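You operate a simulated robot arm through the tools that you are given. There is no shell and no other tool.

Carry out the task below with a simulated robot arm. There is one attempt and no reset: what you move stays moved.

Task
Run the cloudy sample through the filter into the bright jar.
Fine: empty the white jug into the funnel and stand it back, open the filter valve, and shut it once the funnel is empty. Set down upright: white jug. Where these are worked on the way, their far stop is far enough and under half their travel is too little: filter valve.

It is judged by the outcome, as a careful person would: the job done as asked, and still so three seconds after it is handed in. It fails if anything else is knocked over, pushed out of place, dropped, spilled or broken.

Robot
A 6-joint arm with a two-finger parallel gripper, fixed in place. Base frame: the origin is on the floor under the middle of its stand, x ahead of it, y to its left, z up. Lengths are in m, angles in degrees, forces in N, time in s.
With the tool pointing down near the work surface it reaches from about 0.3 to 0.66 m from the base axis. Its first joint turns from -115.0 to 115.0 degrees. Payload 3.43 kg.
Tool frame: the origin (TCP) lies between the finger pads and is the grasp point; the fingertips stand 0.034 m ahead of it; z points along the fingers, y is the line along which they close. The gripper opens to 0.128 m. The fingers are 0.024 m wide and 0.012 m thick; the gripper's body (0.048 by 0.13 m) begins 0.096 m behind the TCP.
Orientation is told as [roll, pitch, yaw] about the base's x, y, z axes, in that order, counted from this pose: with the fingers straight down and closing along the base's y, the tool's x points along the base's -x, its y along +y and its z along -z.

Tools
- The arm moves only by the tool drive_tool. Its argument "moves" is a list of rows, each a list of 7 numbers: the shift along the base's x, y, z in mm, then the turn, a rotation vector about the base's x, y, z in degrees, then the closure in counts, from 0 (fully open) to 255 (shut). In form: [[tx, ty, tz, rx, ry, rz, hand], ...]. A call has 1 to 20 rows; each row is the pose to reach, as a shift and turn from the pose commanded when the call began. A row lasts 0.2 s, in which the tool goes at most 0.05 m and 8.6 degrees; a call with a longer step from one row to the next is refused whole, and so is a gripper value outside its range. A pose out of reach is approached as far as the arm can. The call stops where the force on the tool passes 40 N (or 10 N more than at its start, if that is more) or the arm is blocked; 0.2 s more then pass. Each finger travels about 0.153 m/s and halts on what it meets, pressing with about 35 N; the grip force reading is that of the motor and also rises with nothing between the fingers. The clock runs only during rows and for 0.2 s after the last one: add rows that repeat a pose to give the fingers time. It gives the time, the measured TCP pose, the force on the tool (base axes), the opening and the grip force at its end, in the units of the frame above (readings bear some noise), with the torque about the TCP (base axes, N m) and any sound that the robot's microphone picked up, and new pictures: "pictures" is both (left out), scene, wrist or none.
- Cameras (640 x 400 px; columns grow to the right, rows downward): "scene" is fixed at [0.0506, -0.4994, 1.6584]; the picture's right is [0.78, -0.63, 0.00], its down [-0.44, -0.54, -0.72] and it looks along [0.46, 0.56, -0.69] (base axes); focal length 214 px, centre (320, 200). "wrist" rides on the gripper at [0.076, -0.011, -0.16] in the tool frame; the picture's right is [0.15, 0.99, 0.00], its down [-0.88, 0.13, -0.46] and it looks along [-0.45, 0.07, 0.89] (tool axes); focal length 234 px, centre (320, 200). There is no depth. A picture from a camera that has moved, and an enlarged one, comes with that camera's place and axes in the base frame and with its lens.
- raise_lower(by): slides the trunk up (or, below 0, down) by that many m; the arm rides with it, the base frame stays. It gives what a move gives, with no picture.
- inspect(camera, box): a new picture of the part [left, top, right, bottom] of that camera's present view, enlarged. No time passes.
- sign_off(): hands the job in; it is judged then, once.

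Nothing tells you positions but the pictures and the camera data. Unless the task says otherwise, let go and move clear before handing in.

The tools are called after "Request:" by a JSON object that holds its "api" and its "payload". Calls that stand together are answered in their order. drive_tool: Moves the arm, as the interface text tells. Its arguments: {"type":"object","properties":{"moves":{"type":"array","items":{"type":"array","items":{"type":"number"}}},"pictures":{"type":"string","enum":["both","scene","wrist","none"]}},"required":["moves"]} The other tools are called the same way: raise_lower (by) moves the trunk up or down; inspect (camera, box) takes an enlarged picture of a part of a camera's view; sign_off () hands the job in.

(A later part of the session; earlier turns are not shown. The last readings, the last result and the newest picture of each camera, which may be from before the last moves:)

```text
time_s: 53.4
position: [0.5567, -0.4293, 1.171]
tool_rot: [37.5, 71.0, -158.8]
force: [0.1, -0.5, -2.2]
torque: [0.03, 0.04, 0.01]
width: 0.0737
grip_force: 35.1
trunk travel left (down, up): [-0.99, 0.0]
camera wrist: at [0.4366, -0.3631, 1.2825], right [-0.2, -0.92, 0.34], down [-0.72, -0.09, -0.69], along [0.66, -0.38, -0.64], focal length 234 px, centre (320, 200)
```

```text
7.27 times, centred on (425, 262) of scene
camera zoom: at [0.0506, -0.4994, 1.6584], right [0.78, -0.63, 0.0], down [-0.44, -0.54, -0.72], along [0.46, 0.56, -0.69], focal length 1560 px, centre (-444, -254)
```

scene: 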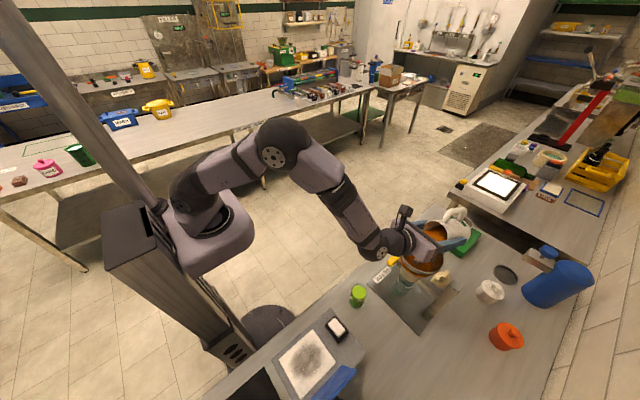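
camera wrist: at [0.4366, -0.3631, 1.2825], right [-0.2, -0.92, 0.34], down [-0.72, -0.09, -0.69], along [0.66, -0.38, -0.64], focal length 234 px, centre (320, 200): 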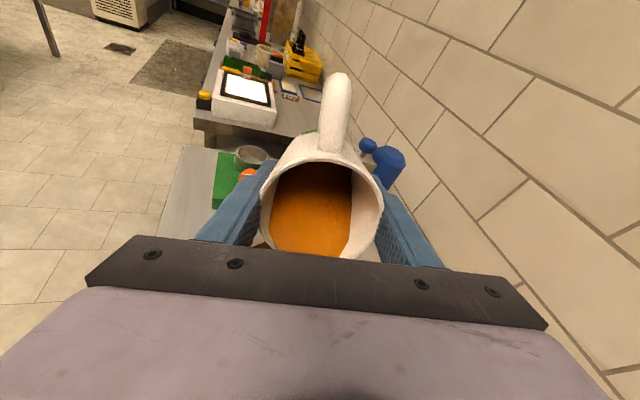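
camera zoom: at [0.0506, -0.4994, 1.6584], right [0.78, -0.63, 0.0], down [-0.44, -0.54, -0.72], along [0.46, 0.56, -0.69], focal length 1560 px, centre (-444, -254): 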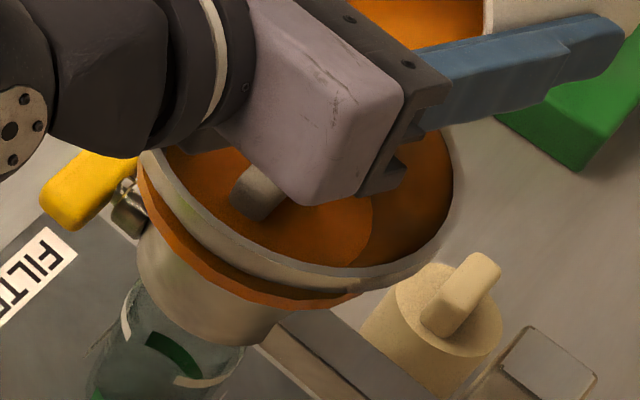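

The liquid is inside the funnel, with the knob still above it and the plate below dry. I'll continue slowly to 85° and check again.

Request:
{"api": "drive_tool", "payload": {"moves": [[-1.4, 0.5, 1.2, -0.77, -2.38, 0, 255], [-1.4, 0.5, 1.2, -0.77, -2.38, 0, 255], [-2.9, 1.0, 2.4, -1.55, -4.76, 0, 255], [-2.9, 1.0, 2.4, -1.55, -4.76, 0, 255], [-4.7, 1.5, 4, -2.32, -7.13, 0, 255], [-4.7, 1.5, 4, -2.32, -7.13, 0, 255], [-6.5, 2.1, 5.5, -3.09, -9.51, 0, 255], [-6.5, 2.1, 5.5, -3.09, -9.51, 0, 255]]}}

Request:
{"api": "inspect", "payload": {"camera": "scene", "box": [385, 225, 475, 300]}}

Request:
{"api": "inspect", "payload": {"camera": "wrist", "box": [200, 100, 440, 260]}}

```text
time_s: 55.2
position: [0.5505, -0.4255, 1.1776]
tool_rot: [66.9, 77.0, -130.5]
force: [0.3, 0.4, -1.5]
torque: [0.0, 0.05, 0.0]
width: 0.0731
grip_force: 35.0
trunk travel left (down, up): [-0.99, 0.0]
camera wrist: at [0.4137, -0.3552, 1.2636], right [-0.26, -0.9, 0.35], down [-0.6, -0.13, -0.79], along [0.76, -0.41, -0.5], focal length 234 px, centre (320, 200)
```

scene: 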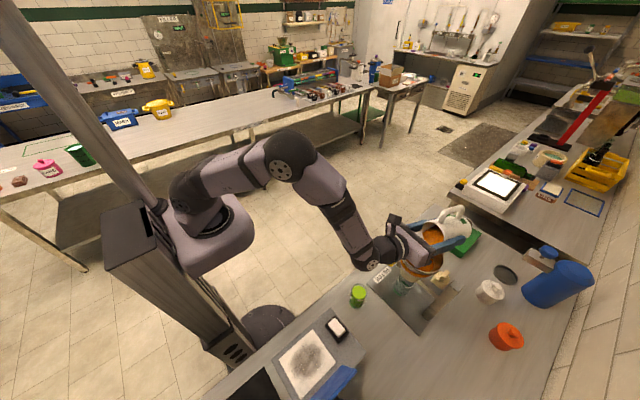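
wrist: 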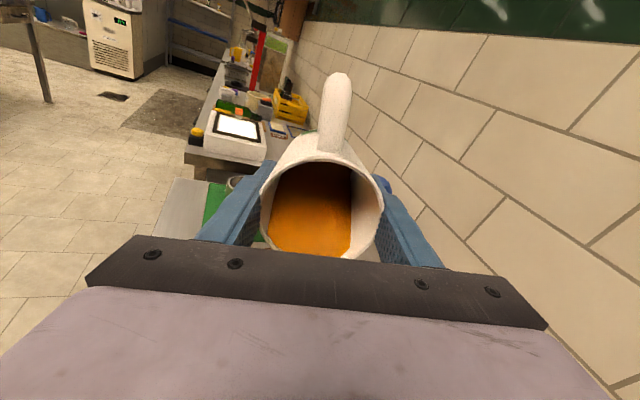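

```text
5.33 times, centred on (430, 262) of scene
camera zoom: at [0.0506, -0.4994, 1.6584], right [0.78, -0.63, 0.0], down [-0.44, -0.54, -0.72], along [0.46, 0.56, -0.69], focal length 1144 px, centre (-267, -133)
```

zoom: 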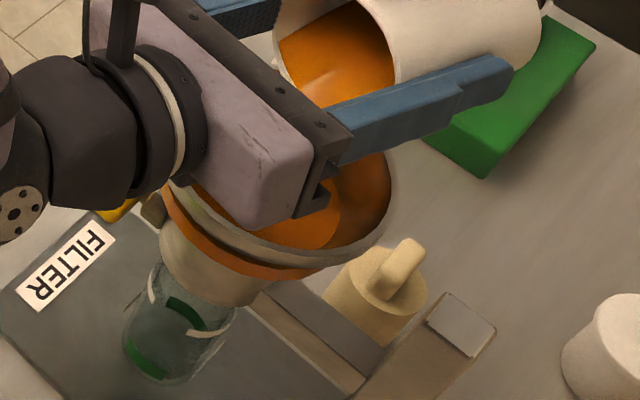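

```text
2.50 times, centred on (320, 180) of wrist
camera zoom: at [0.4137, -0.3552, 1.2636], right [-0.26, -0.9, 0.35], down [-0.6, -0.13, -0.79], along [0.76, -0.41, -0.5], focal length 585 px, centre (320, 250)
```

zoom: 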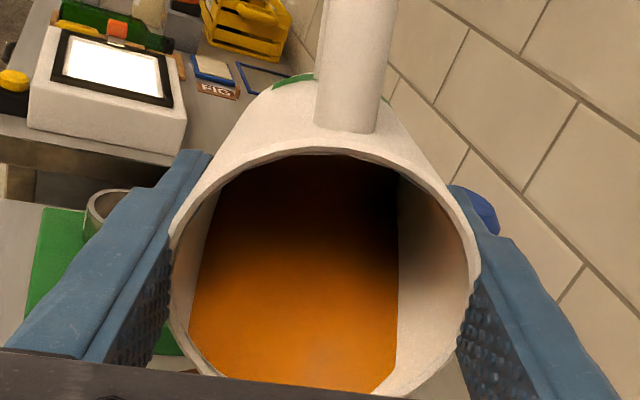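

The measured weight has dropped from about 2.7 N to 1.5 N, so the liquid is transferring. I'll continue to 98° and hold there to drain.

Request:
{"api": "drive_tool", "payload": {"moves": [[-1.8, 0.6, 1.9, -0.77, -2.38, 0, 255], [-3.6, 1.2, 3.8, -1.55, -4.76, 0, 255], [-3.6, 1.2, 3.8, -1.55, -4.76, 0, 255], [-5.6, 1.8, 5.5, -2.32, -7.13, 0, 255], [-7.6, 2.5, 7.2, -3.09, -9.51, 0, 255], [-7.6, 2.5, 7.2, -3.09, -9.51, 0, 255], [-10.2, 3.3, 9.1, -4.02, -12.36, 0, 255], [-10.2, 3.3, 9.1, -4.02, -12.36, 0, 255], [-10.2, 3.3, 9.1, -4.02, -12.36, 0, 255], [-10.2, 3.3, 9.1, -4.02, -12.36, 0, 255]]}}

Request:
{"api": "inspect", "payload": {"camera": "scene", "box": [385, 225, 475, 300]}}

Request:
{"api": "inspect", "payload": {"camera": "wrist", "box": [200, 100, 440, 260]}}

```text
time_s: 57.4
position: [0.5409, -0.4242, 1.1858]
tool_rot: [124.2, 75.6, -74.6]
force: [0.9, -0.1, -2.2]
torque: [0.02, 0.06, 0.02]
width: 0.0733
grip_force: 34.8
trunk travel left (down, up): [-0.99, 0.0]
camera wrist: at [0.3887, -0.3475, 1.2361], right [-0.34, -0.88, 0.34], down [-0.41, -0.19, -0.89], along [0.85, -0.44, -0.3], focal length 234 px, centre (320, 200)
```

scene: 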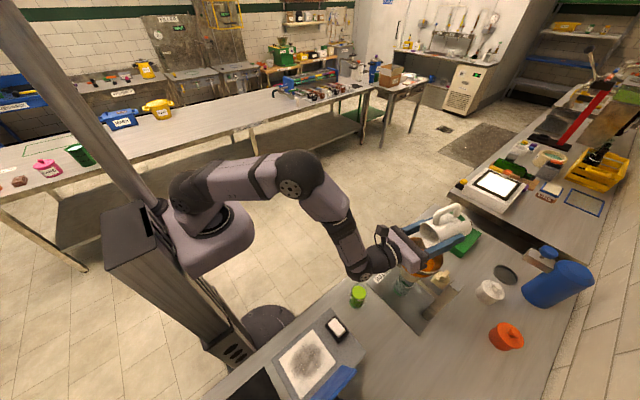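
wrist: 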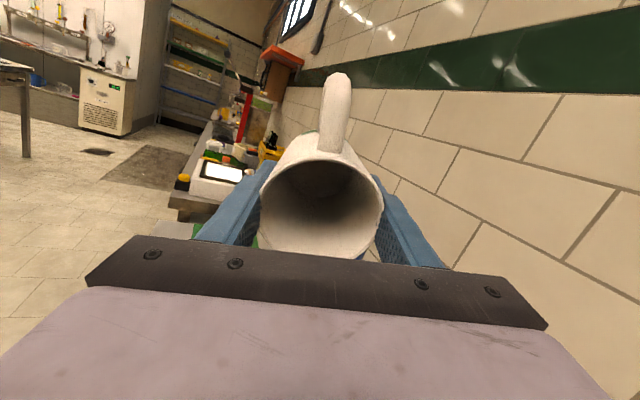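

```text
5.33 times, centred on (430, 262) of scene
camera zoom: at [0.0506, -0.4994, 1.6584], right [0.78, -0.63, 0.0], down [-0.44, -0.54, -0.72], along [0.46, 0.56, -0.69], focal length 1144 px, centre (-267, -133)
```

zoom: 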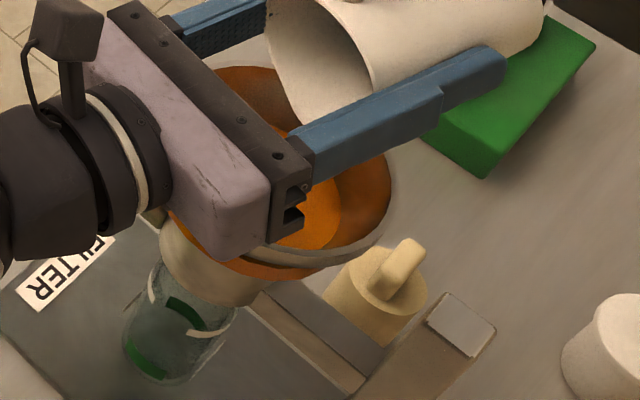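

```text
2.50 times, centred on (320, 180) of wrist
camera zoom: at [0.3887, -0.3475, 1.2361], right [-0.34, -0.88, 0.34], down [-0.41, -0.19, -0.89], along [0.85, -0.44, -0.3], focal length 585 px, centre (320, 250)
```

zoom: 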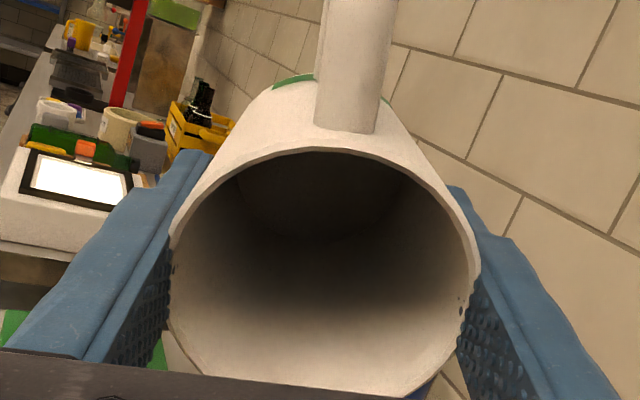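

The jug's interior is now clean and empty. I'll tilt it back up over the funnel along the reverse path, lifting slightly as I go.

Request:
{"api": "drive_tool", "payload": {"moves": [[0, 0, 0, 0, 0, 0, 255], [0, 0, 0, 0, 0, 0, 255], [5, -1.6, -4, 2.01, 6.18, 0, 255], [10.2, -3.3, -6, 4.02, 12.36, 0, 255], [14, -4.6, -7, 5.87, 18.07, 0, 255], [17.5, -5.7, -6, 7.73, 23.78, 0, 255], [21.5, -7, -2, 9.73, 29.96, 0, 255], [23.4, -7.6, 4, 11.74, 36.14, 0, 255], [24.6, -8, 12, 13.13, 40.42, 0, 255], [25.7, -8.3, 22, 14.52, 44.7, 0, 255], [25.7, -8.3, 22, 14.52, 44.7, 0, 255]]}}

Request:
{"api": "inspect", "payload": {"camera": "scene", "box": [370, 210, 480, 300]}}

Request:
{"api": "inspect", "payload": {"camera": "wrist", "box": [200, 100, 440, 260]}}

```text
time_s: 59.8
position: [0.5676, -0.4321, 1.2079]
tool_rot: [14.2, 49.4, -179.5]
force: [-0.4, -0.1, -1.7]
torque: [0.03, 0.0, -0.04]
width: 0.0732
grip_force: 35.5
trunk travel left (down, up): [-0.99, 0.0]
camera wrist: at [0.5006, -0.3836, 1.3659], right [-0.08, -0.96, 0.27], down [-0.93, -0.02, -0.36], along [0.35, -0.28, -0.89], focal length 234 px, centre (320, 200)
```

scene: 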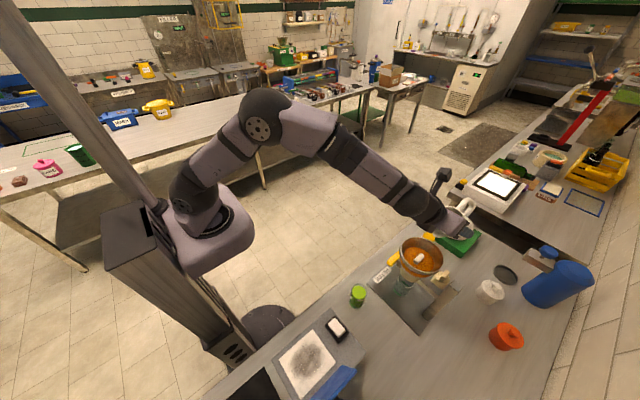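
wrist: 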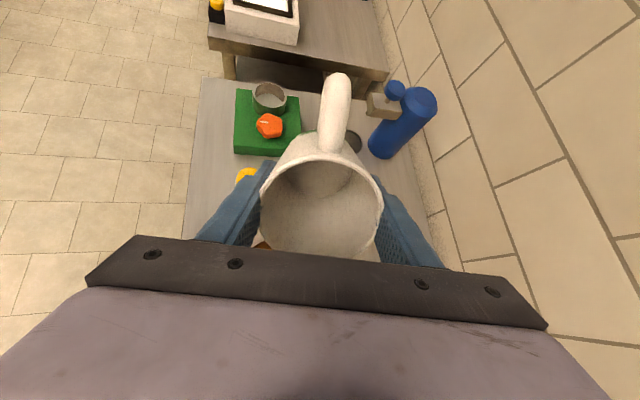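

```text
4.44 times, centred on (425, 255) of scene
camera zoom: at [0.0506, -0.4994, 1.6584], right [0.78, -0.63, 0.0], down [-0.44, -0.54, -0.72], along [0.46, 0.56, -0.69], focal length 953 px, centre (-147, -44)
```

zoom: 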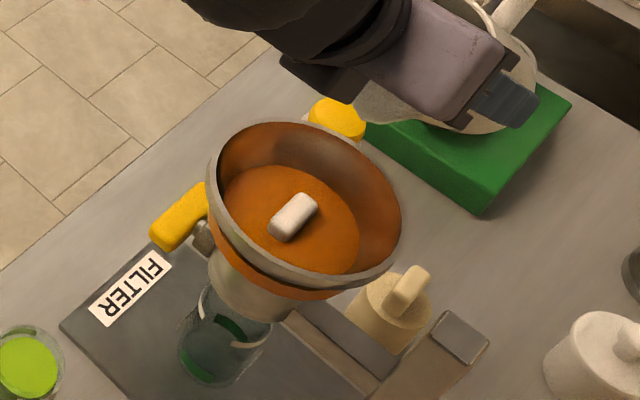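

```text
2.50 times, centred on (320, 180) of wrist
camera zoom: at [0.5006, -0.3836, 1.3659], right [-0.08, -0.96, 0.27], down [-0.93, -0.02, -0.36], along [0.35, -0.28, -0.89], focal length 585 px, centre (320, 250)
```

zoom: 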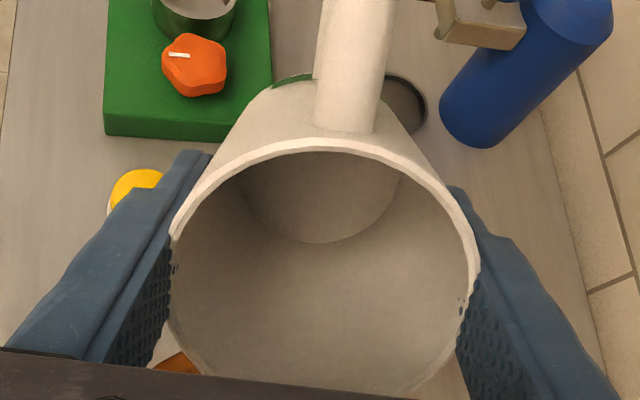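

The jug is empty and upright enough, and the liquid is held in the funnel with none spilled on the plate. I'll retreat from the funnel while bringing the jug fully upright.

Request:
{"api": "drive_tool", "payload": {"moves": [[-29.7, -2, 10, 1.74, 5.38, 0, 255], [-59.4, -4, 17, 3.48, 10.76, 0, 255], [-89.2, -6, 17, 5.22, 16.14, 0, 255], [-118.9, -8, 17, 6.96, 21.52, 0, 255], [-148.6, -10, 17, 8.69, 26.9, 0, 255], [-178.4, -12, 17, 10.43, 32.29, 0, 255], [-208, -14, 17, 12.17, 37.67, 0, 255], [-237.8, -16, 14, 13.91, 43.05, 0, 255], [-267.6, -18, 10, 15.65, 48.43, 0, 255], [-267.6, -18, 10, 15.65, 48.43, 0, 255]]}}

```text
time_s: 62.0
position: [0.2983, -0.4493, 1.2175]
tool_rot: [0.2, -0.2, 173.9]
force: [0.2, 0.4, -1.1]
torque: [0.02, 0.06, 0.01]
width: 0.0735
grip_force: 35.0
trunk travel left (down, up): [-0.99, 0.0]
camera wrist: at [0.3753, -0.4472, 1.3775], right [0.04, -1.0, 0.0], down [-0.89, -0.04, 0.46], along [-0.46, -0.02, -0.89], focal length 234 px, centre (320, 200)
```

scene: 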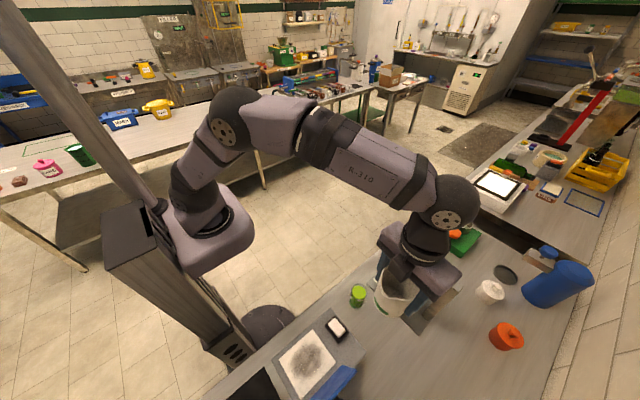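
wrist: 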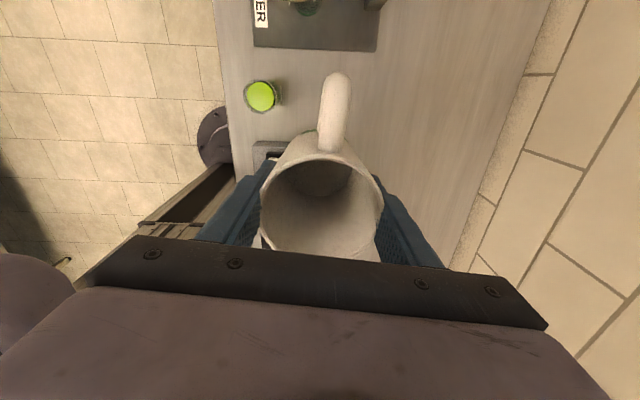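

The jug is upright again. I'll spin it back to its original heading, +126.9° about vertical.

Request:
{"api": "drive_tool", "payload": {"moves": [[0, 0, 0, 0, 0, 7.93, 255], [0, 0, 0, 0, 0, 15.86, 255], [0, 0, 0, 0, 0, 23.79, 255], [0, 0, 0, 0, 0, 31.72, 255], [0, 0, 0, 0, 0, 39.65, 255], [0, 0, 0, 0, 0, 47.58, 255], [0, 0, 0, 0, 0, 55.51, 255], [0, 0, 0, 0, 0, 63.44, 255], [0, 0, 0, 0, 0, 71.37, 255], [0, 0, 0, 0, 0, 79.3, 255], [0, 0, 0, 0, 0, 87.23, 255], [0, 0, 0, 0, 0, 95.16, 255], [0, 0, 0, 0, 0, 103.09, 255], [0, 0, 0, 0, 0, 111.02, 255], [0, 0, 0, 0, 0, 118.95, 255], [0, 0, 0, 0, 0, 126.9, 255], [0, 0, 0, 0, 0, 126.9, 255]]}}

```text
time_s: 65.6
position: [0.2982, -0.4507, 1.2175]
tool_rot: [0.0, 0.1, -59.1]
force: [0.2, -0.9, -1.3]
torque: [-0.04, 0.01, -0.01]
width: 0.0734
grip_force: 34.8
trunk travel left (down, up): [-0.99, 0.0]
camera wrist: at [0.2497, -0.3921, 1.3788], right [0.77, 0.63, 0.0], down [0.56, -0.69, 0.45], along [0.29, -0.35, -0.89], focal length 234 px, centre (320, 200)
```

scene: 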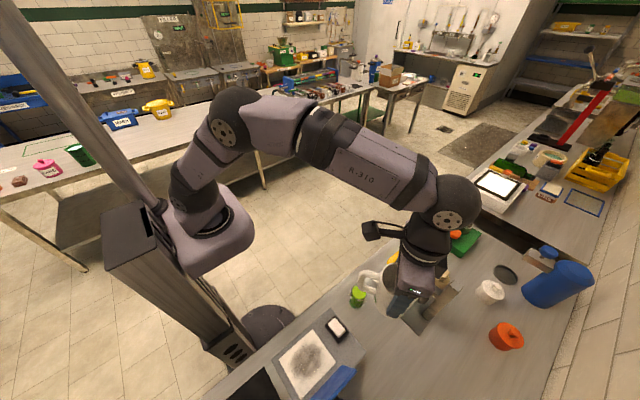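
wrist: 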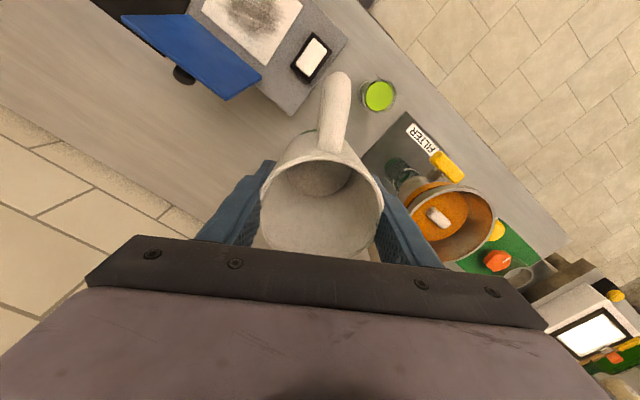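

Back at the original heading. I'll move over the original spot and lower toward the bench.

Request:
{"api": "drive_tool", "payload": {"moves": [[7, -8, -23, 0, 0, 0, 255], [15, -16, -46, 0, 0, 0, 255], [22, -24, -70, 0, 0, 0, 255], [30, -33, -94, 0, 0, 0, 255], [37, -41, -117, 0, 0, 0, 255], [37, -41, -137, 0, 0, 0, 255], [37, -41, -137, 0, 0, 0, 255]], "pictures": "none"}}

Request:
{"api": "raise_lower", "payload": {"by": -0.14}}

Request:
{"api": "drive_tool", "payload": {"moves": [[0, 0, 0, 0, 0, 0, 255]]}}

Request:
{"api": "inspect", "payload": {"camera": "scene", "box": [300, 260, 460, 370]}}

```text
time_s: 67.2
position: [0.3357, -0.4907, 1.0816]
tool_rot: [0.1, 0.1, -59.3]
force: [-0.1, -0.4, -0.7]
torque: [-0.04, -0.01, 0.0]
width: 0.0732
grip_force: 35.1
trunk travel left (down, up): [-0.99, 0.0]
```

```text
time_s: 68.9
position: [0.3371, -0.4926, 0.9425]
tool_rot: [0.1, 0.1, -59.2]
force: [0.0, -0.9, -0.9]
torque: [-0.02, 0.0, -0.01]
width: 0.0731
grip_force: 34.9
trunk travel left (down, up): [-0.85, 0.14]
```

```text
time_s: 69.3
position: [0.3364, -0.4909, 0.9412]
tool_rot: [0.0, 0.0, -59.2]
force: [0.0, -1.1, -1.5]
torque: [-0.02, -0.01, -0.04]
width: 0.0732
grip_force: 34.4
trunk travel left (down, up): [-0.85, 0.14]
camera wrist: at [0.2878, -0.4334, 1.1026], right [0.77, 0.63, 0.0], down [0.56, -0.69, 0.45], along [0.29, -0.35, -0.89], focal length 234 px, centre (320, 200)
```

scene: 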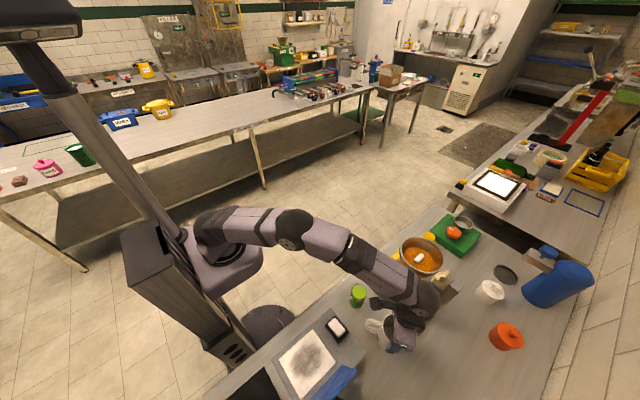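
wrist: 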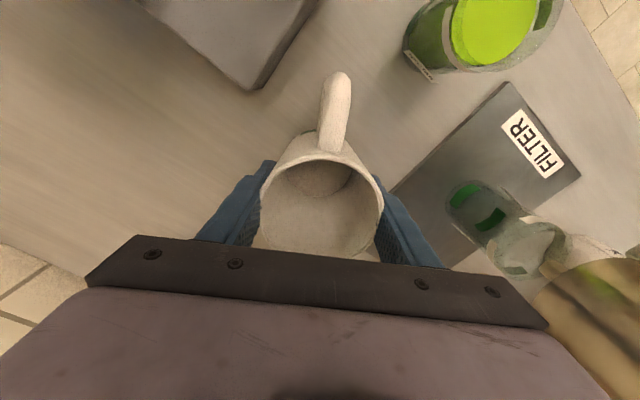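

```text
3.64 times, centred on (380, 315) of scene
camera zoom: at [0.0506, -0.4994, 1.6584], right [0.78, -0.63, 0.0], down [-0.44, -0.54, -0.72], along [0.46, 0.56, -0.69], focal length 780 px, centre (102, -218)
```

zoom: 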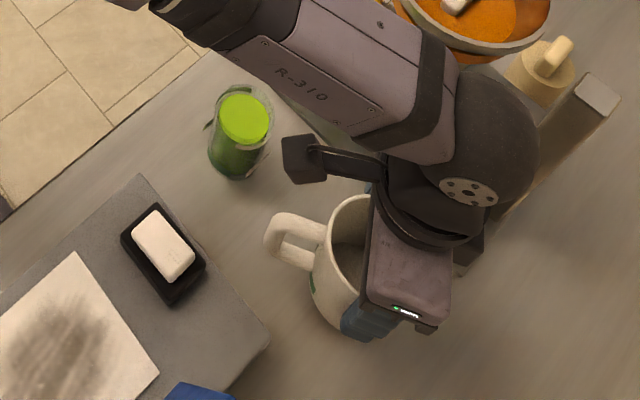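

The jug is directly over its original place, about 2 cm up. I'll lower it gently.

Request:
{"api": "drive_tool", "payload": {"moves": [[0, 0, -6, 0, 0, 0, 255], [0, 0, -11, 0, 0, 0, 255], [0, 0, -15, 0, 0, 0, 255], [0, 0, -18, 0, 0, 0, 255], [0, 0, -19.5, 0, 0, 0, 255], [0, 0, -20.5, 0, 0, 0, 255], [0, 0, -20.5, 0, 0, 0, 255]], "pictures": "none"}}

```text
time_s: 70.9
position: [0.3366, -0.4908, 0.9207]
tool_rot: [0.1, 0.2, -59.2]
force: [0.6, 0.2, -0.9]
torque: [0.01, 0.02, 0.02]
width: 0.0734
grip_force: 35.1
trunk travel left (down, up): [-0.85, 0.14]
```

Request:
{"api": "drive_tool", "payload": {"moves": [[0, 0, -1, 0, 0, 0, 255], [0, 0, -2, 0, 0, 0, 255], [0, 0, -2, 0, 0, 0, 255]], "pictures": "none"}}

```text
time_s: 71.7
position: [0.3364, -0.49, 0.9221]
tool_rot: [0.2, -0.2, -59.2]
force: [0.4, 1.0, 10.8]
torque: [0.47, -0.14, -0.03]
width: 0.0731
grip_force: 34.4
trunk travel left (down, up): [-0.85, 0.14]
```

The jug is touching the bench (10.8 N upward). I'll ease the pressure and open the fingers.

Request:
{"api": "drive_tool", "payload": {"moves": [[0, 0, 1, 0, 0, 0, 255], [0, 0, 1, 0, 0, 0, 100], [0, 0, 1, 0, 0, 0, 85], [0, 0, 1, 0, 0, 0, 60], [0, 0, 1, 0, 0, 0, 35], [0, 0, 1, 0, 0, 0, 20], [0, 0, 1, 0, 0, 0, 20]]}}

Request:
{"api": "inspect", "payload": {"camera": "scene", "box": [300, 260, 460, 370]}}

```text
time_s: 73.3
position: [0.3371, -0.4913, 0.9209]
tool_rot: [0.1, 0.1, -59.2]
force: [-0.9, -0.2, -0.6]
torque: [0.01, -0.01, 0.01]
width: 0.1183
grip_force: 0.0
trunk travel left (down, up): [-0.85, 0.14]
camera wrist: at [0.2873, -0.4335, 1.0808], right [0.77, 0.63, 0.0], down [0.56, -0.69, 0.46], along [0.29, -0.35, -0.89], focal length 234 px, centre (320, 200)
```

scene: 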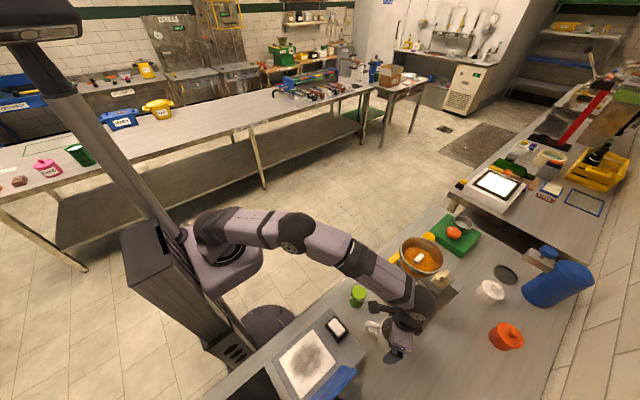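
wrist: 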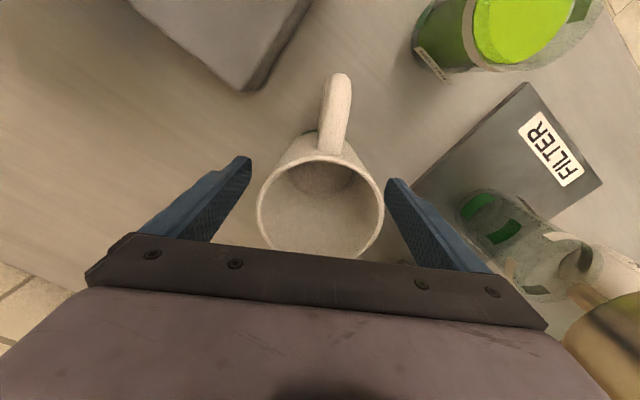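

```text
3.64 times, centred on (380, 315) of scene
camera zoom: at [0.0506, -0.4994, 1.6584], right [0.78, -0.63, 0.0], down [-0.44, -0.54, -0.72], along [0.46, 0.56, -0.69], focal length 780 px, centre (102, -218)
```

zoom: 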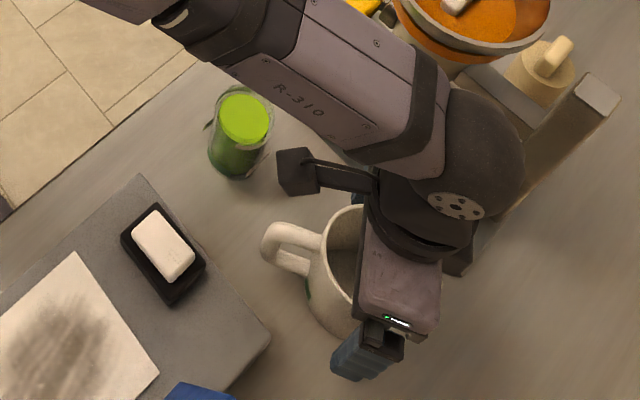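

The jug stands free in its place. I'll rise straight up clear of it.

Request:
{"api": "drive_tool", "payload": {"moves": [[0, 0, 20, 0, 0, 0, 20], [0, 0, 50, 0, 0, 0, 20], [0, 0, 90, 0, 0, 0, 20], [0, 0, 130, 0, 0, 0, 20], [0, 0, 160, 0, 0, 0, 20], [0, 0, 160, 0, 0, 0, 20]]}}

Request:
{"api": "inspect", "payload": {"camera": "wrist", "box": [240, 40, 640, 320]}}

Request:
{"api": "inspect", "payload": {"camera": "scene", "box": [300, 240, 460, 370]}}

```text
time_s: 74.7
position: [0.336, -0.4909, 1.0796]
tool_rot: [0.1, 0.1, -59.2]
force: [-0.4, 0.1, -0.2]
torque: [-0.01, -0.01, -0.02]
width: 0.1179
grip_force: 0.1
trunk travel left (down, up): [-0.85, 0.14]
camera wrist: at [0.2875, -0.4327, 1.2408], right [0.77, 0.63, 0.0], down [0.56, -0.69, 0.45], along [0.29, -0.35, -0.89], focal length 234 px, centre (320, 200)
```

scene: 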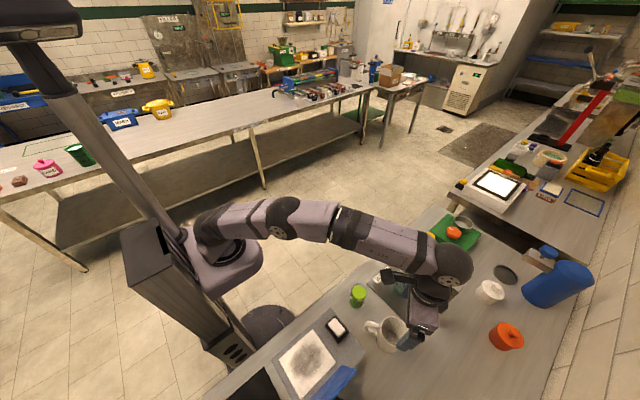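
wrist: 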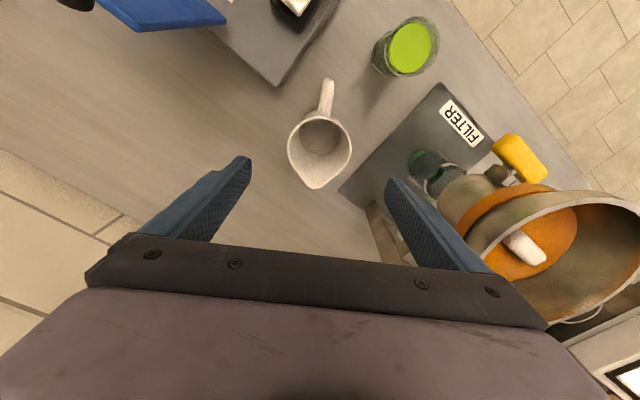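

```text
1.43 times, centred on (440, 180) of wrist
camera zoom: at [0.2875, -0.4327, 1.2408], right [0.77, 0.63, 0.0], down [0.56, -0.69, 0.45], along [0.29, -0.35, -0.89], focal length 334 px, centre (149, 229)
```

zoom: 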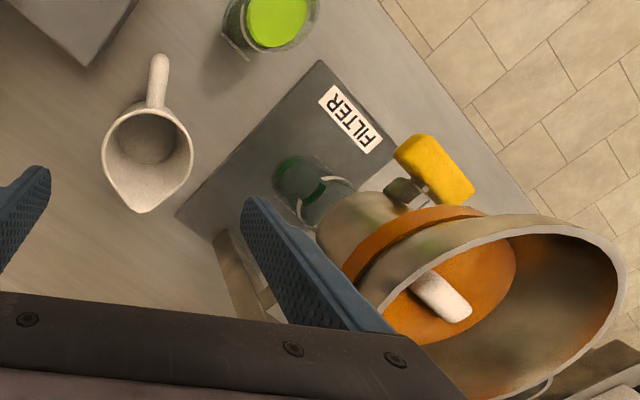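

```text
3.08 times, centred on (380, 305) of scene
camera zoom: at [0.0506, -0.4994, 1.6584], right [0.78, -0.63, 0.0], down [-0.44, -0.54, -0.72], along [0.46, 0.56, -0.69], focal length 660 px, centre (135, -123)
```

zoom: 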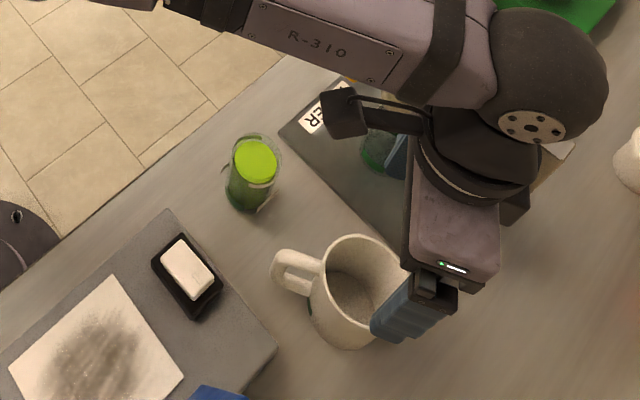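

The jug is back upright in place, and the liquid sits in the funnel with the valve still shut. Next is the valve. Its T-handle lies along x and its stem along y, facing the robot. I'll back off and face the tool along -y so I can see it and twist about its own axis.

Request:
{"api": "drive_tool", "payload": {"moves": [[5, 30, 15, 0, 0, -3.4, 20], [12, 70, 30, 0, 0, -6.8, 20], [20, 110, 45, 0, 0, -10.3, 20], [30, 150, 60, 0, 0, -13.7, 20], [45, 190, 70, 0, 0, -18, 20], [65, 225, 80, 0, 0, -24, 20], [84, 250, 80, 0, 0, -30.8, 20], [84, 250, 80, 0, 0, -30.8, 20]]}}

```text
time_s: 76.5
position: [0.4205, -0.2399, 1.1609]
tool_rot: [0.1, 0.1, -90.1]
force: [-0.8, -0.4, -1.0]
torque: [0.02, 0.04, 0.01]
width: 0.1181
grip_force: 0.0
trunk travel left (down, up): [-0.85, 0.14]
camera wrist: at [0.4093, -0.1659, 1.3225], right [0.99, 0.15, 0.0], down [0.13, -0.88, 0.45], along [0.07, -0.45, -0.89], focal length 234 px, centre (320, 200)
```

scene: 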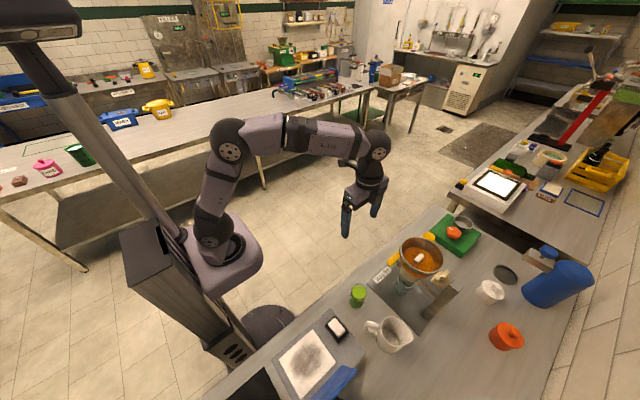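
wrist: 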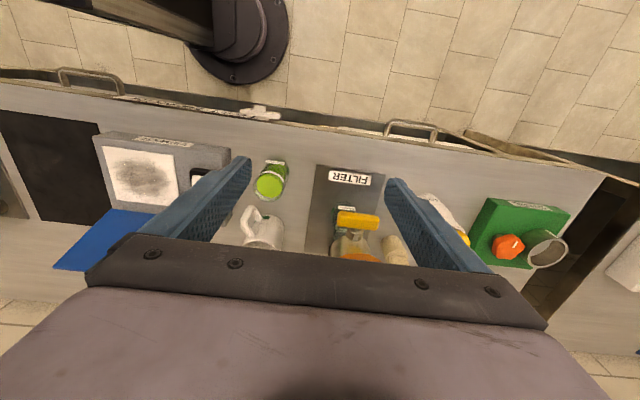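

The tool faces the bench, and the camera sees the FILTER plate and the yellow handle. I'll zoom in on the valve.

Request:
{"api": "inspect", "payload": {"camera": "wrist", "box": [300, 190, 420, 265]}}

Request:
{"api": "inspect", "payload": {"camera": "scene", "box": [370, 225, 460, 300]}}

Request:
{"api": "inspect", "payload": {"camera": "scene", "box": [340, 290, 430, 360]}}

```text
5.33 times, centred on (360, 228) of wrist
camera zoom: at [0.4093, -0.1659, 1.3225], right [0.99, 0.15, 0.0], down [0.13, -0.88, 0.45], along [0.07, -0.45, -0.89], focal length 1249 px, centre (107, 53)
```

zoom: 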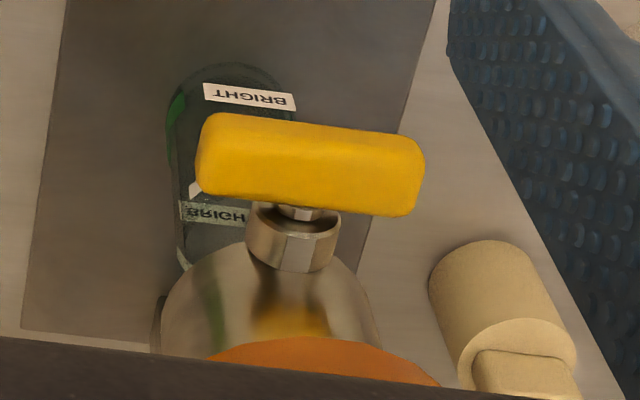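

```text
5.33 times, centred on (415, 262) of scene
camera zoom: at [0.0506, -0.4994, 1.6584], right [0.78, -0.63, 0.0], down [-0.44, -0.54, -0.72], along [0.46, 0.56, -0.69], focal length 1144 px, centre (-187, -133)
```

zoom: 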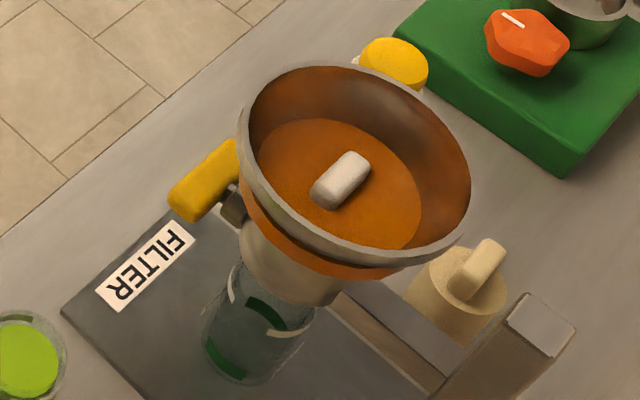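

```text
5.71 times, centred on (385, 325) of scene
camera zoom: at [0.0506, -0.4994, 1.6584], right [0.78, -0.63, 0.0], down [-0.44, -0.54, -0.72], along [0.46, 0.56, -0.69], focal length 1226 px, centre (-51, -514)
```

zoom: 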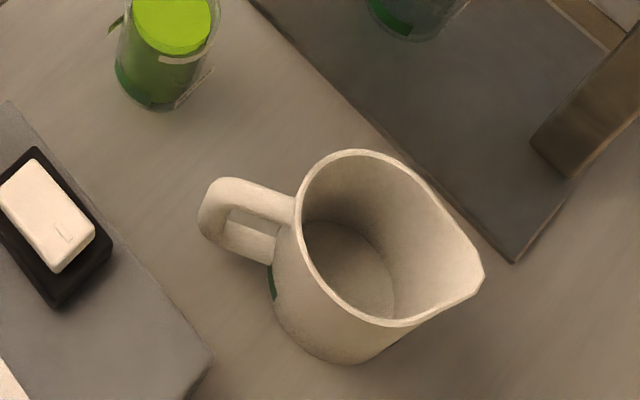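

The jar is labelled BRIGHT, and the handle bar spans x 0.465–0.531 at y about -0.354, z about 1.01. I'll tilt the tool to point along -y, level with the handle and 7 cm in front of it, to see it head-on.

Request:
{"api": "drive_tool", "payload": {"moves": [[7, -1, -13, -8.2, 0, 0, 56], [14, -2, -27, -16.4, 0, 0, 56], [21, -3, -40, -24.6, 0, 0, 56], [28, -4, -54, -32.8, 0, 0, 56], [35, -5, -68, -41, 0, 0, 56], [42, -6, -81, -49.2, 0, 0, 56], [49, -7, -95, -57.4, 0, 0, 56], [56, -8, -108, -65.6, 0, 0, 56], [63, -9, -122, -73.8, 0, 0, 56], [70, -10, -136, -82, 0, 0, 56], [77, -10, -149, -90, 0, 0, 56], [77, -10, -149, -90, 0, 0, 56]]}}

```text
time_s: 79.1
position: [0.498, -0.2517, 1.0112]
tool_rot: [134.8, -89.9, 135.4]
force: [0.1, -0.1, -0.1]
torque: [0.01, 0.01, 0.03]
width: 0.0998
grip_force: 0.1
trunk travel left (down, up): [-0.85, 0.14]
camera wrist: at [0.4865, -0.0931, 0.9366], right [0.99, 0.0, -0.15], down [0.13, 0.46, 0.88], along [0.07, -0.89, 0.45], focal length 234 px, centre (320, 200)
```

scene: 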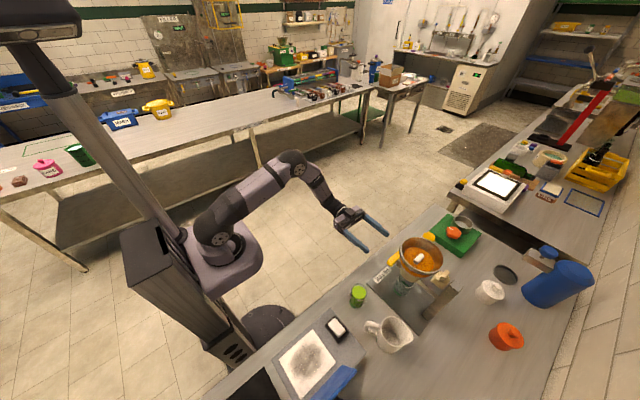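
wrist: 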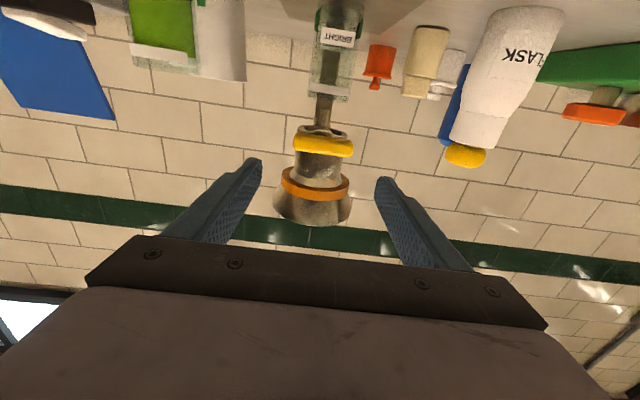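

The head-on pose was reached. I'll zoom in on the valve from this view, where the picture is upside-down.

Request:
{"api": "inspect", "payload": {"camera": "wrist", "box": [260, 80, 380, 230]}}

Request:
{"api": "inspect", "payload": {"camera": "wrist", "box": [285, 115, 365, 170]}}

```text
2.67 times, centred on (320, 155) of wrist
camera zoom: at [0.4865, -0.0931, 0.9366], right [0.99, 0.0, -0.15], down [0.13, 0.46, 0.88], along [0.07, -0.89, 0.45], focal length 624 px, centre (320, 320)
```

zoom: 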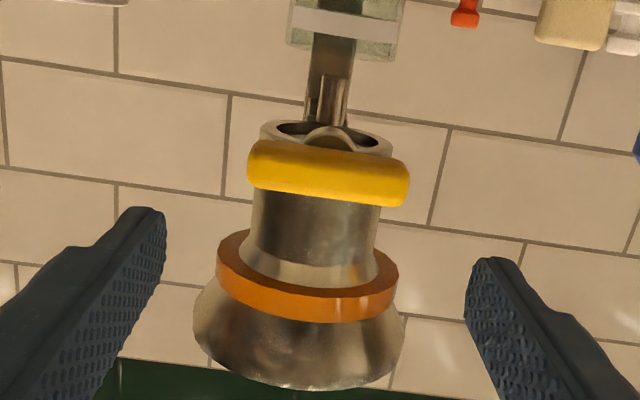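

```text
7.27 times, centred on (325, 142) of wrist
camera zoom: at [0.4865, -0.0931, 0.9366], right [0.99, 0.0, -0.15], down [0.13, 0.46, 0.88], along [0.07, -0.89, 0.45], focal length 1703 px, centre (284, 618)
```

zoom: 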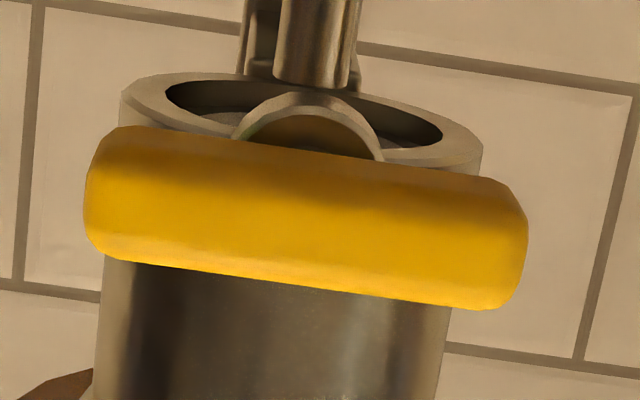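

The handle's pivot is at about (0.499, 0.999) in x and z, and the bar is 68 mm long. I'll move in so the fingers straddle both bar ends, with the tool axis on the pivot axis.

Request:
{"api": "drive_tool", "payload": {"moves": [[1, -20, -6, 0, 0, 0, 56], [1, -45, -12, 0, 0, 0, 56], [1, -65, -12, 0, 0, 0, 56], [1, -80, -12, 0, 0, 0, 56], [1, -92, -12, 0, 0, 0, 56], [1, -92, -12, 0, 0, 0, 56]]}}

Request:
{"api": "inspect", "payload": {"camera": "wrist", "box": [220, 60, 420, 240]}}

Request:
{"api": "inspect", "payload": {"camera": "scene", "box": [340, 200, 460, 300]}}

```text
time_s: 80.5
position: [0.4963, -0.3436, 0.9992]
tool_rot: [-16.1, -89.8, -73.8]
force: [0.5, 0.7, -0.5]
torque: [-0.03, 0.02, 0.01]
width: 0.0998
grip_force: 0.0
trunk travel left (down, up): [-0.85, 0.14]
camera wrist: at [0.486, -0.1849, 0.9249], right [0.99, 0.0, -0.15], down [0.13, 0.46, 0.88], along [0.07, -0.89, 0.45], focal length 234 px, centre (320, 200)
```

scene: 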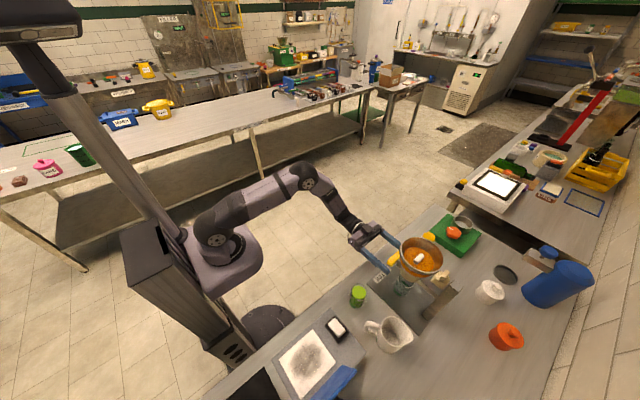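
wrist: 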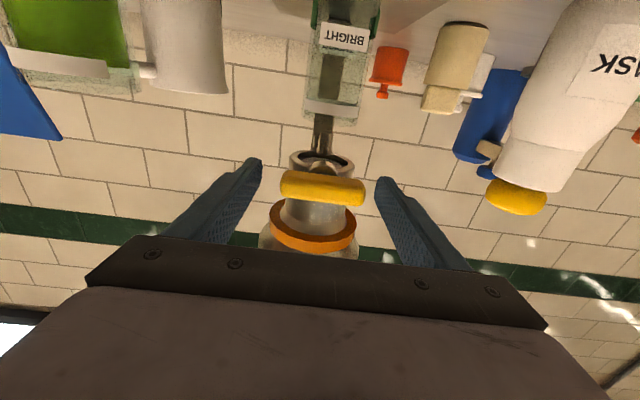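

```text
2.22 times, centred on (320, 150) of wrist
camera zoom: at [0.486, -0.1849, 0.9249], right [0.99, 0.0, -0.15], down [0.13, 0.46, 0.88], along [0.07, -0.89, 0.45], focal length 520 px, centre (320, 311)
```

zoom: 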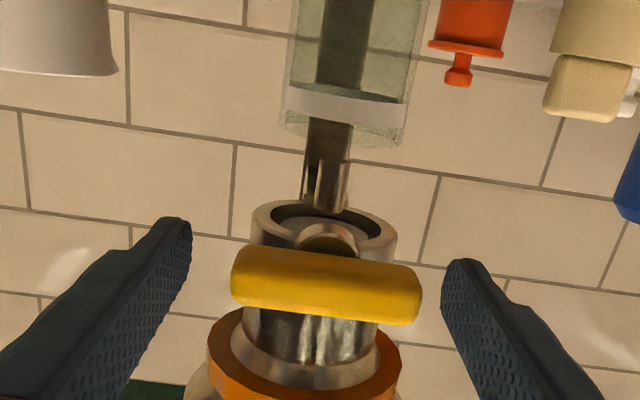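

```text
4.00 times, centred on (400, 250) of scene
camera zoom: at [0.0506, -0.4994, 1.6584], right [0.78, -0.63, 0.0], down [-0.44, -0.54, -0.72], along [0.46, 0.56, -0.69], focal length 858 px, centre (0, 0)
```

zoom: 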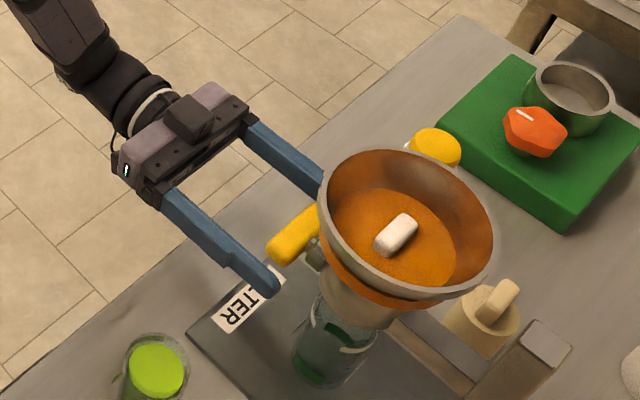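

The fingers straddle the handle and it's centred to within about 2 mm. I'll make a small correction and close on the bar ends.

Request:
{"api": "drive_tool", "payload": {"moves": [[2, 0, 1.5, 0, 0, 0, 80], [2, 0, 1.5, 0, 0, 0, 100], [2, 0, 1.5, 0, 0, 0, 112], [2, 0, 1.5, 0, 0, 0, 130], [2, 0, 1.5, 0, 0, 0, 255], [2, 0, 1.5, 0, 0, 0, 255], [2, 0, 1.5, 0, 0, 0, 255]]}}

Request:
{"api": "inspect", "payload": {"camera": "wrist", "box": [220, 60, 420, 240]}}

```text
time_s: 82.1
position: [0.5004, -0.3438, 1.0012]
tool_rot: [-12.3, -89.9, -77.6]
force: [1.5, -0.5, 0.7]
torque: [0.45, -0.01, 0.08]
width: 0.0679
grip_force: 44.8
trunk travel left (down, up): [-0.85, 0.14]
camera wrist: at [0.4884, -0.1848, 0.9263], right [0.99, 0.0, -0.15], down [0.13, 0.46, 0.88], along [0.07, -0.89, 0.45], focal length 234 px, centre (320, 200)
```

scene: 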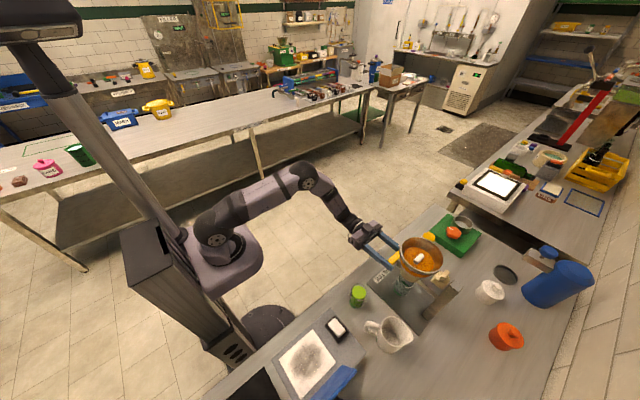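
wrist: 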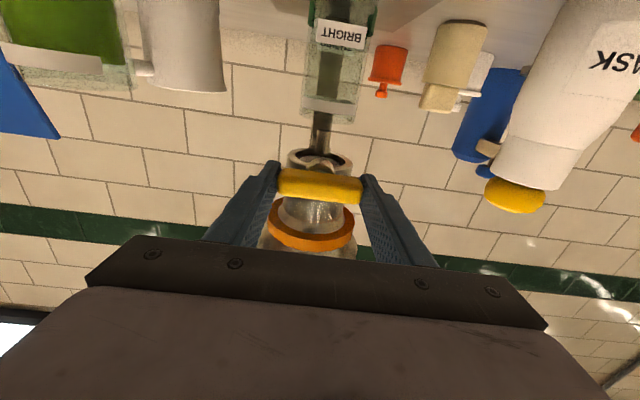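

```text
2.22 times, centred on (320, 150) of wrist
camera zoom: at [0.4884, -0.1848, 0.9263], right [0.99, 0.0, -0.15], down [0.13, 0.46, 0.88], along [0.07, -0.89, 0.45], focal length 520 px, centre (320, 311)
```

zoom: 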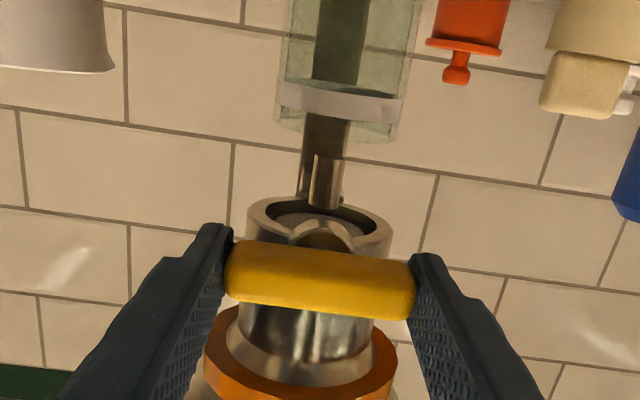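

The bar ends are gripped. I'll test a small twist of +6° about +y, which is counter-clockwise as the robot sees it, and read the torque.

Request:
{"api": "drive_tool", "payload": {"moves": [[0, 0, 0, 0, 3, 0, 255], [0, 0, 0, 0, 6, 0, 255], [0, 0, 0, 0, 6, 0, 255]]}}

Request:
{"api": "inspect", "payload": {"camera": "wrist", "box": [220, 60, 420, 240]}}

```text
time_s: 82.9
position: [0.5001, -0.3441, 1.0009]
tool_rot: [-89.4, -83.9, -0.5]
force: [5.9, -2.4, 1.9]
torque: [0.56, -0.02, -0.25]
width: 0.0678
grip_force: 45.2
trunk travel left (down, up): [-0.85, 0.14]
camera wrist: at [0.4806, -0.1848, 0.9279], right [0.97, 0.0, -0.25], down [0.22, 0.46, 0.86], along [0.12, -0.89, 0.44], focal length 234 px, centre (320, 200)
```

scene: 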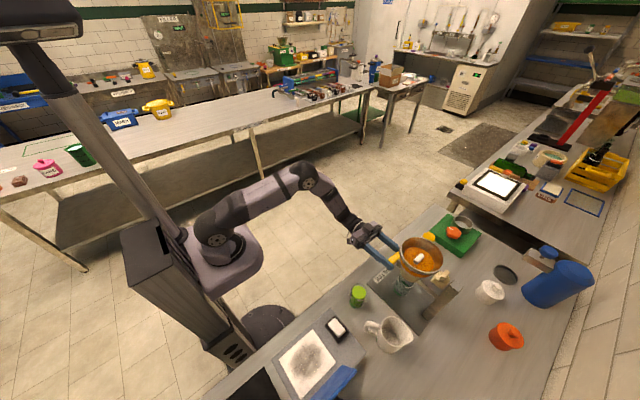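
wrist: 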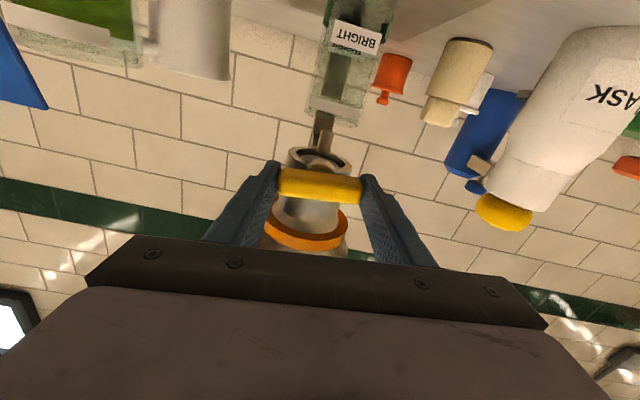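

```text
2.22 times, centred on (320, 150) of wrist
camera zoom: at [0.4806, -0.1848, 0.9279], right [0.97, 0.0, -0.25], down [0.22, 0.46, 0.86], along [0.12, -0.89, 0.44], focal length 520 px, centre (320, 311)
```

zoom: 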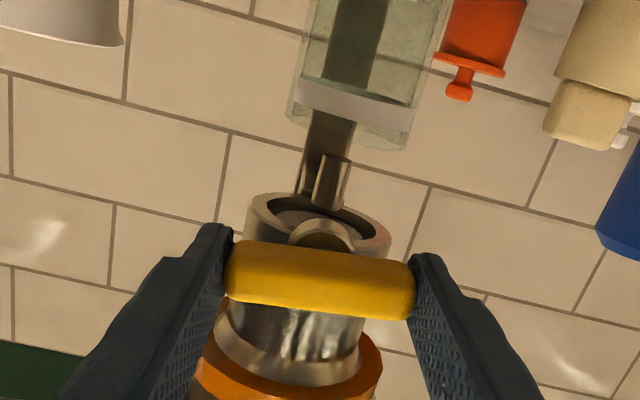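

The handle turns freely this way (almost no torque about y), so this is the opening direction. I'll continue the twist while watching the forces.

Request:
{"api": "drive_tool", "payload": {"moves": [[1, 0, 0, 0, 5, 0, 255], [1, 0, 0, 0, 10, 0, 255], [1, 0, 0, 0, 15, 0, 255], [1, 0, 0, 0, 20, 0, 255], [1, 0, 0, 0, 24, 0, 255], [1, 0, 0, 0, 24, 0, 255]]}}

Request:
{"api": "inspect", "payload": {"camera": "wrist", "box": [220, 60, 420, 240]}}

```text
time_s: 84.3
position: [0.5004, -0.3432, 1.0006]
tool_rot: [-89.9, -59.9, -0.3]
force: [-3.5, -3.5, -3.2]
torque: [-1.34, -0.01, 0.51]
width: 0.068
grip_force: 45.1
trunk travel left (down, up): [-0.85, 0.14]
camera wrist: at [0.453, -0.1846, 0.9422], right [0.78, 0.0, -0.62], down [0.56, 0.45, 0.7], along [0.28, -0.89, 0.35], focal length 234 px, centre (320, 200)
```

scene: 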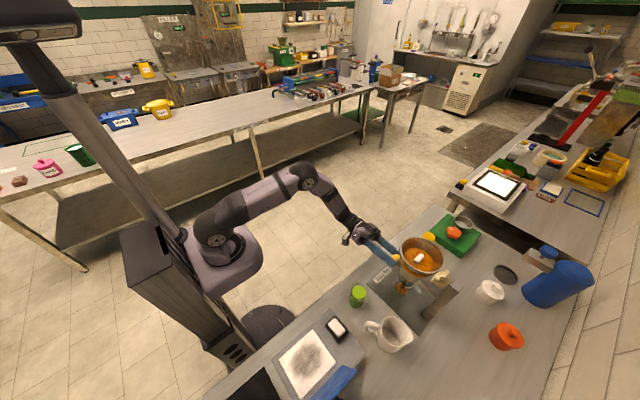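
wrist: 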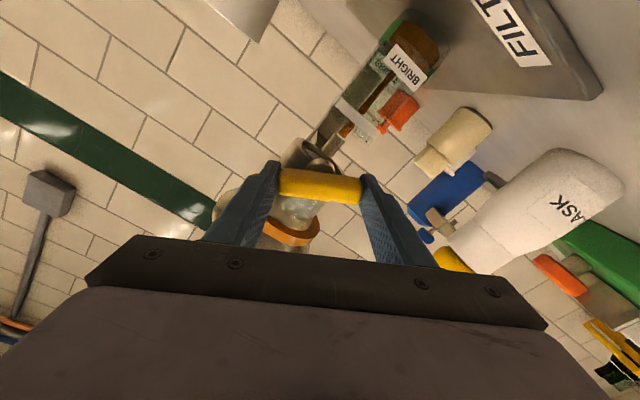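

```text
2.22 times, centred on (320, 150) of wrist
camera zoom: at [0.453, -0.1846, 0.9422], right [0.78, 0.0, -0.62], down [0.56, 0.45, 0.7], along [0.28, -0.89, 0.35], focal length 520 px, centre (320, 311)
```

zoom: 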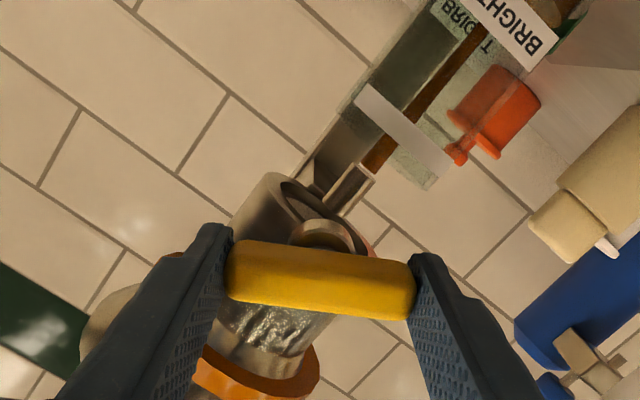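

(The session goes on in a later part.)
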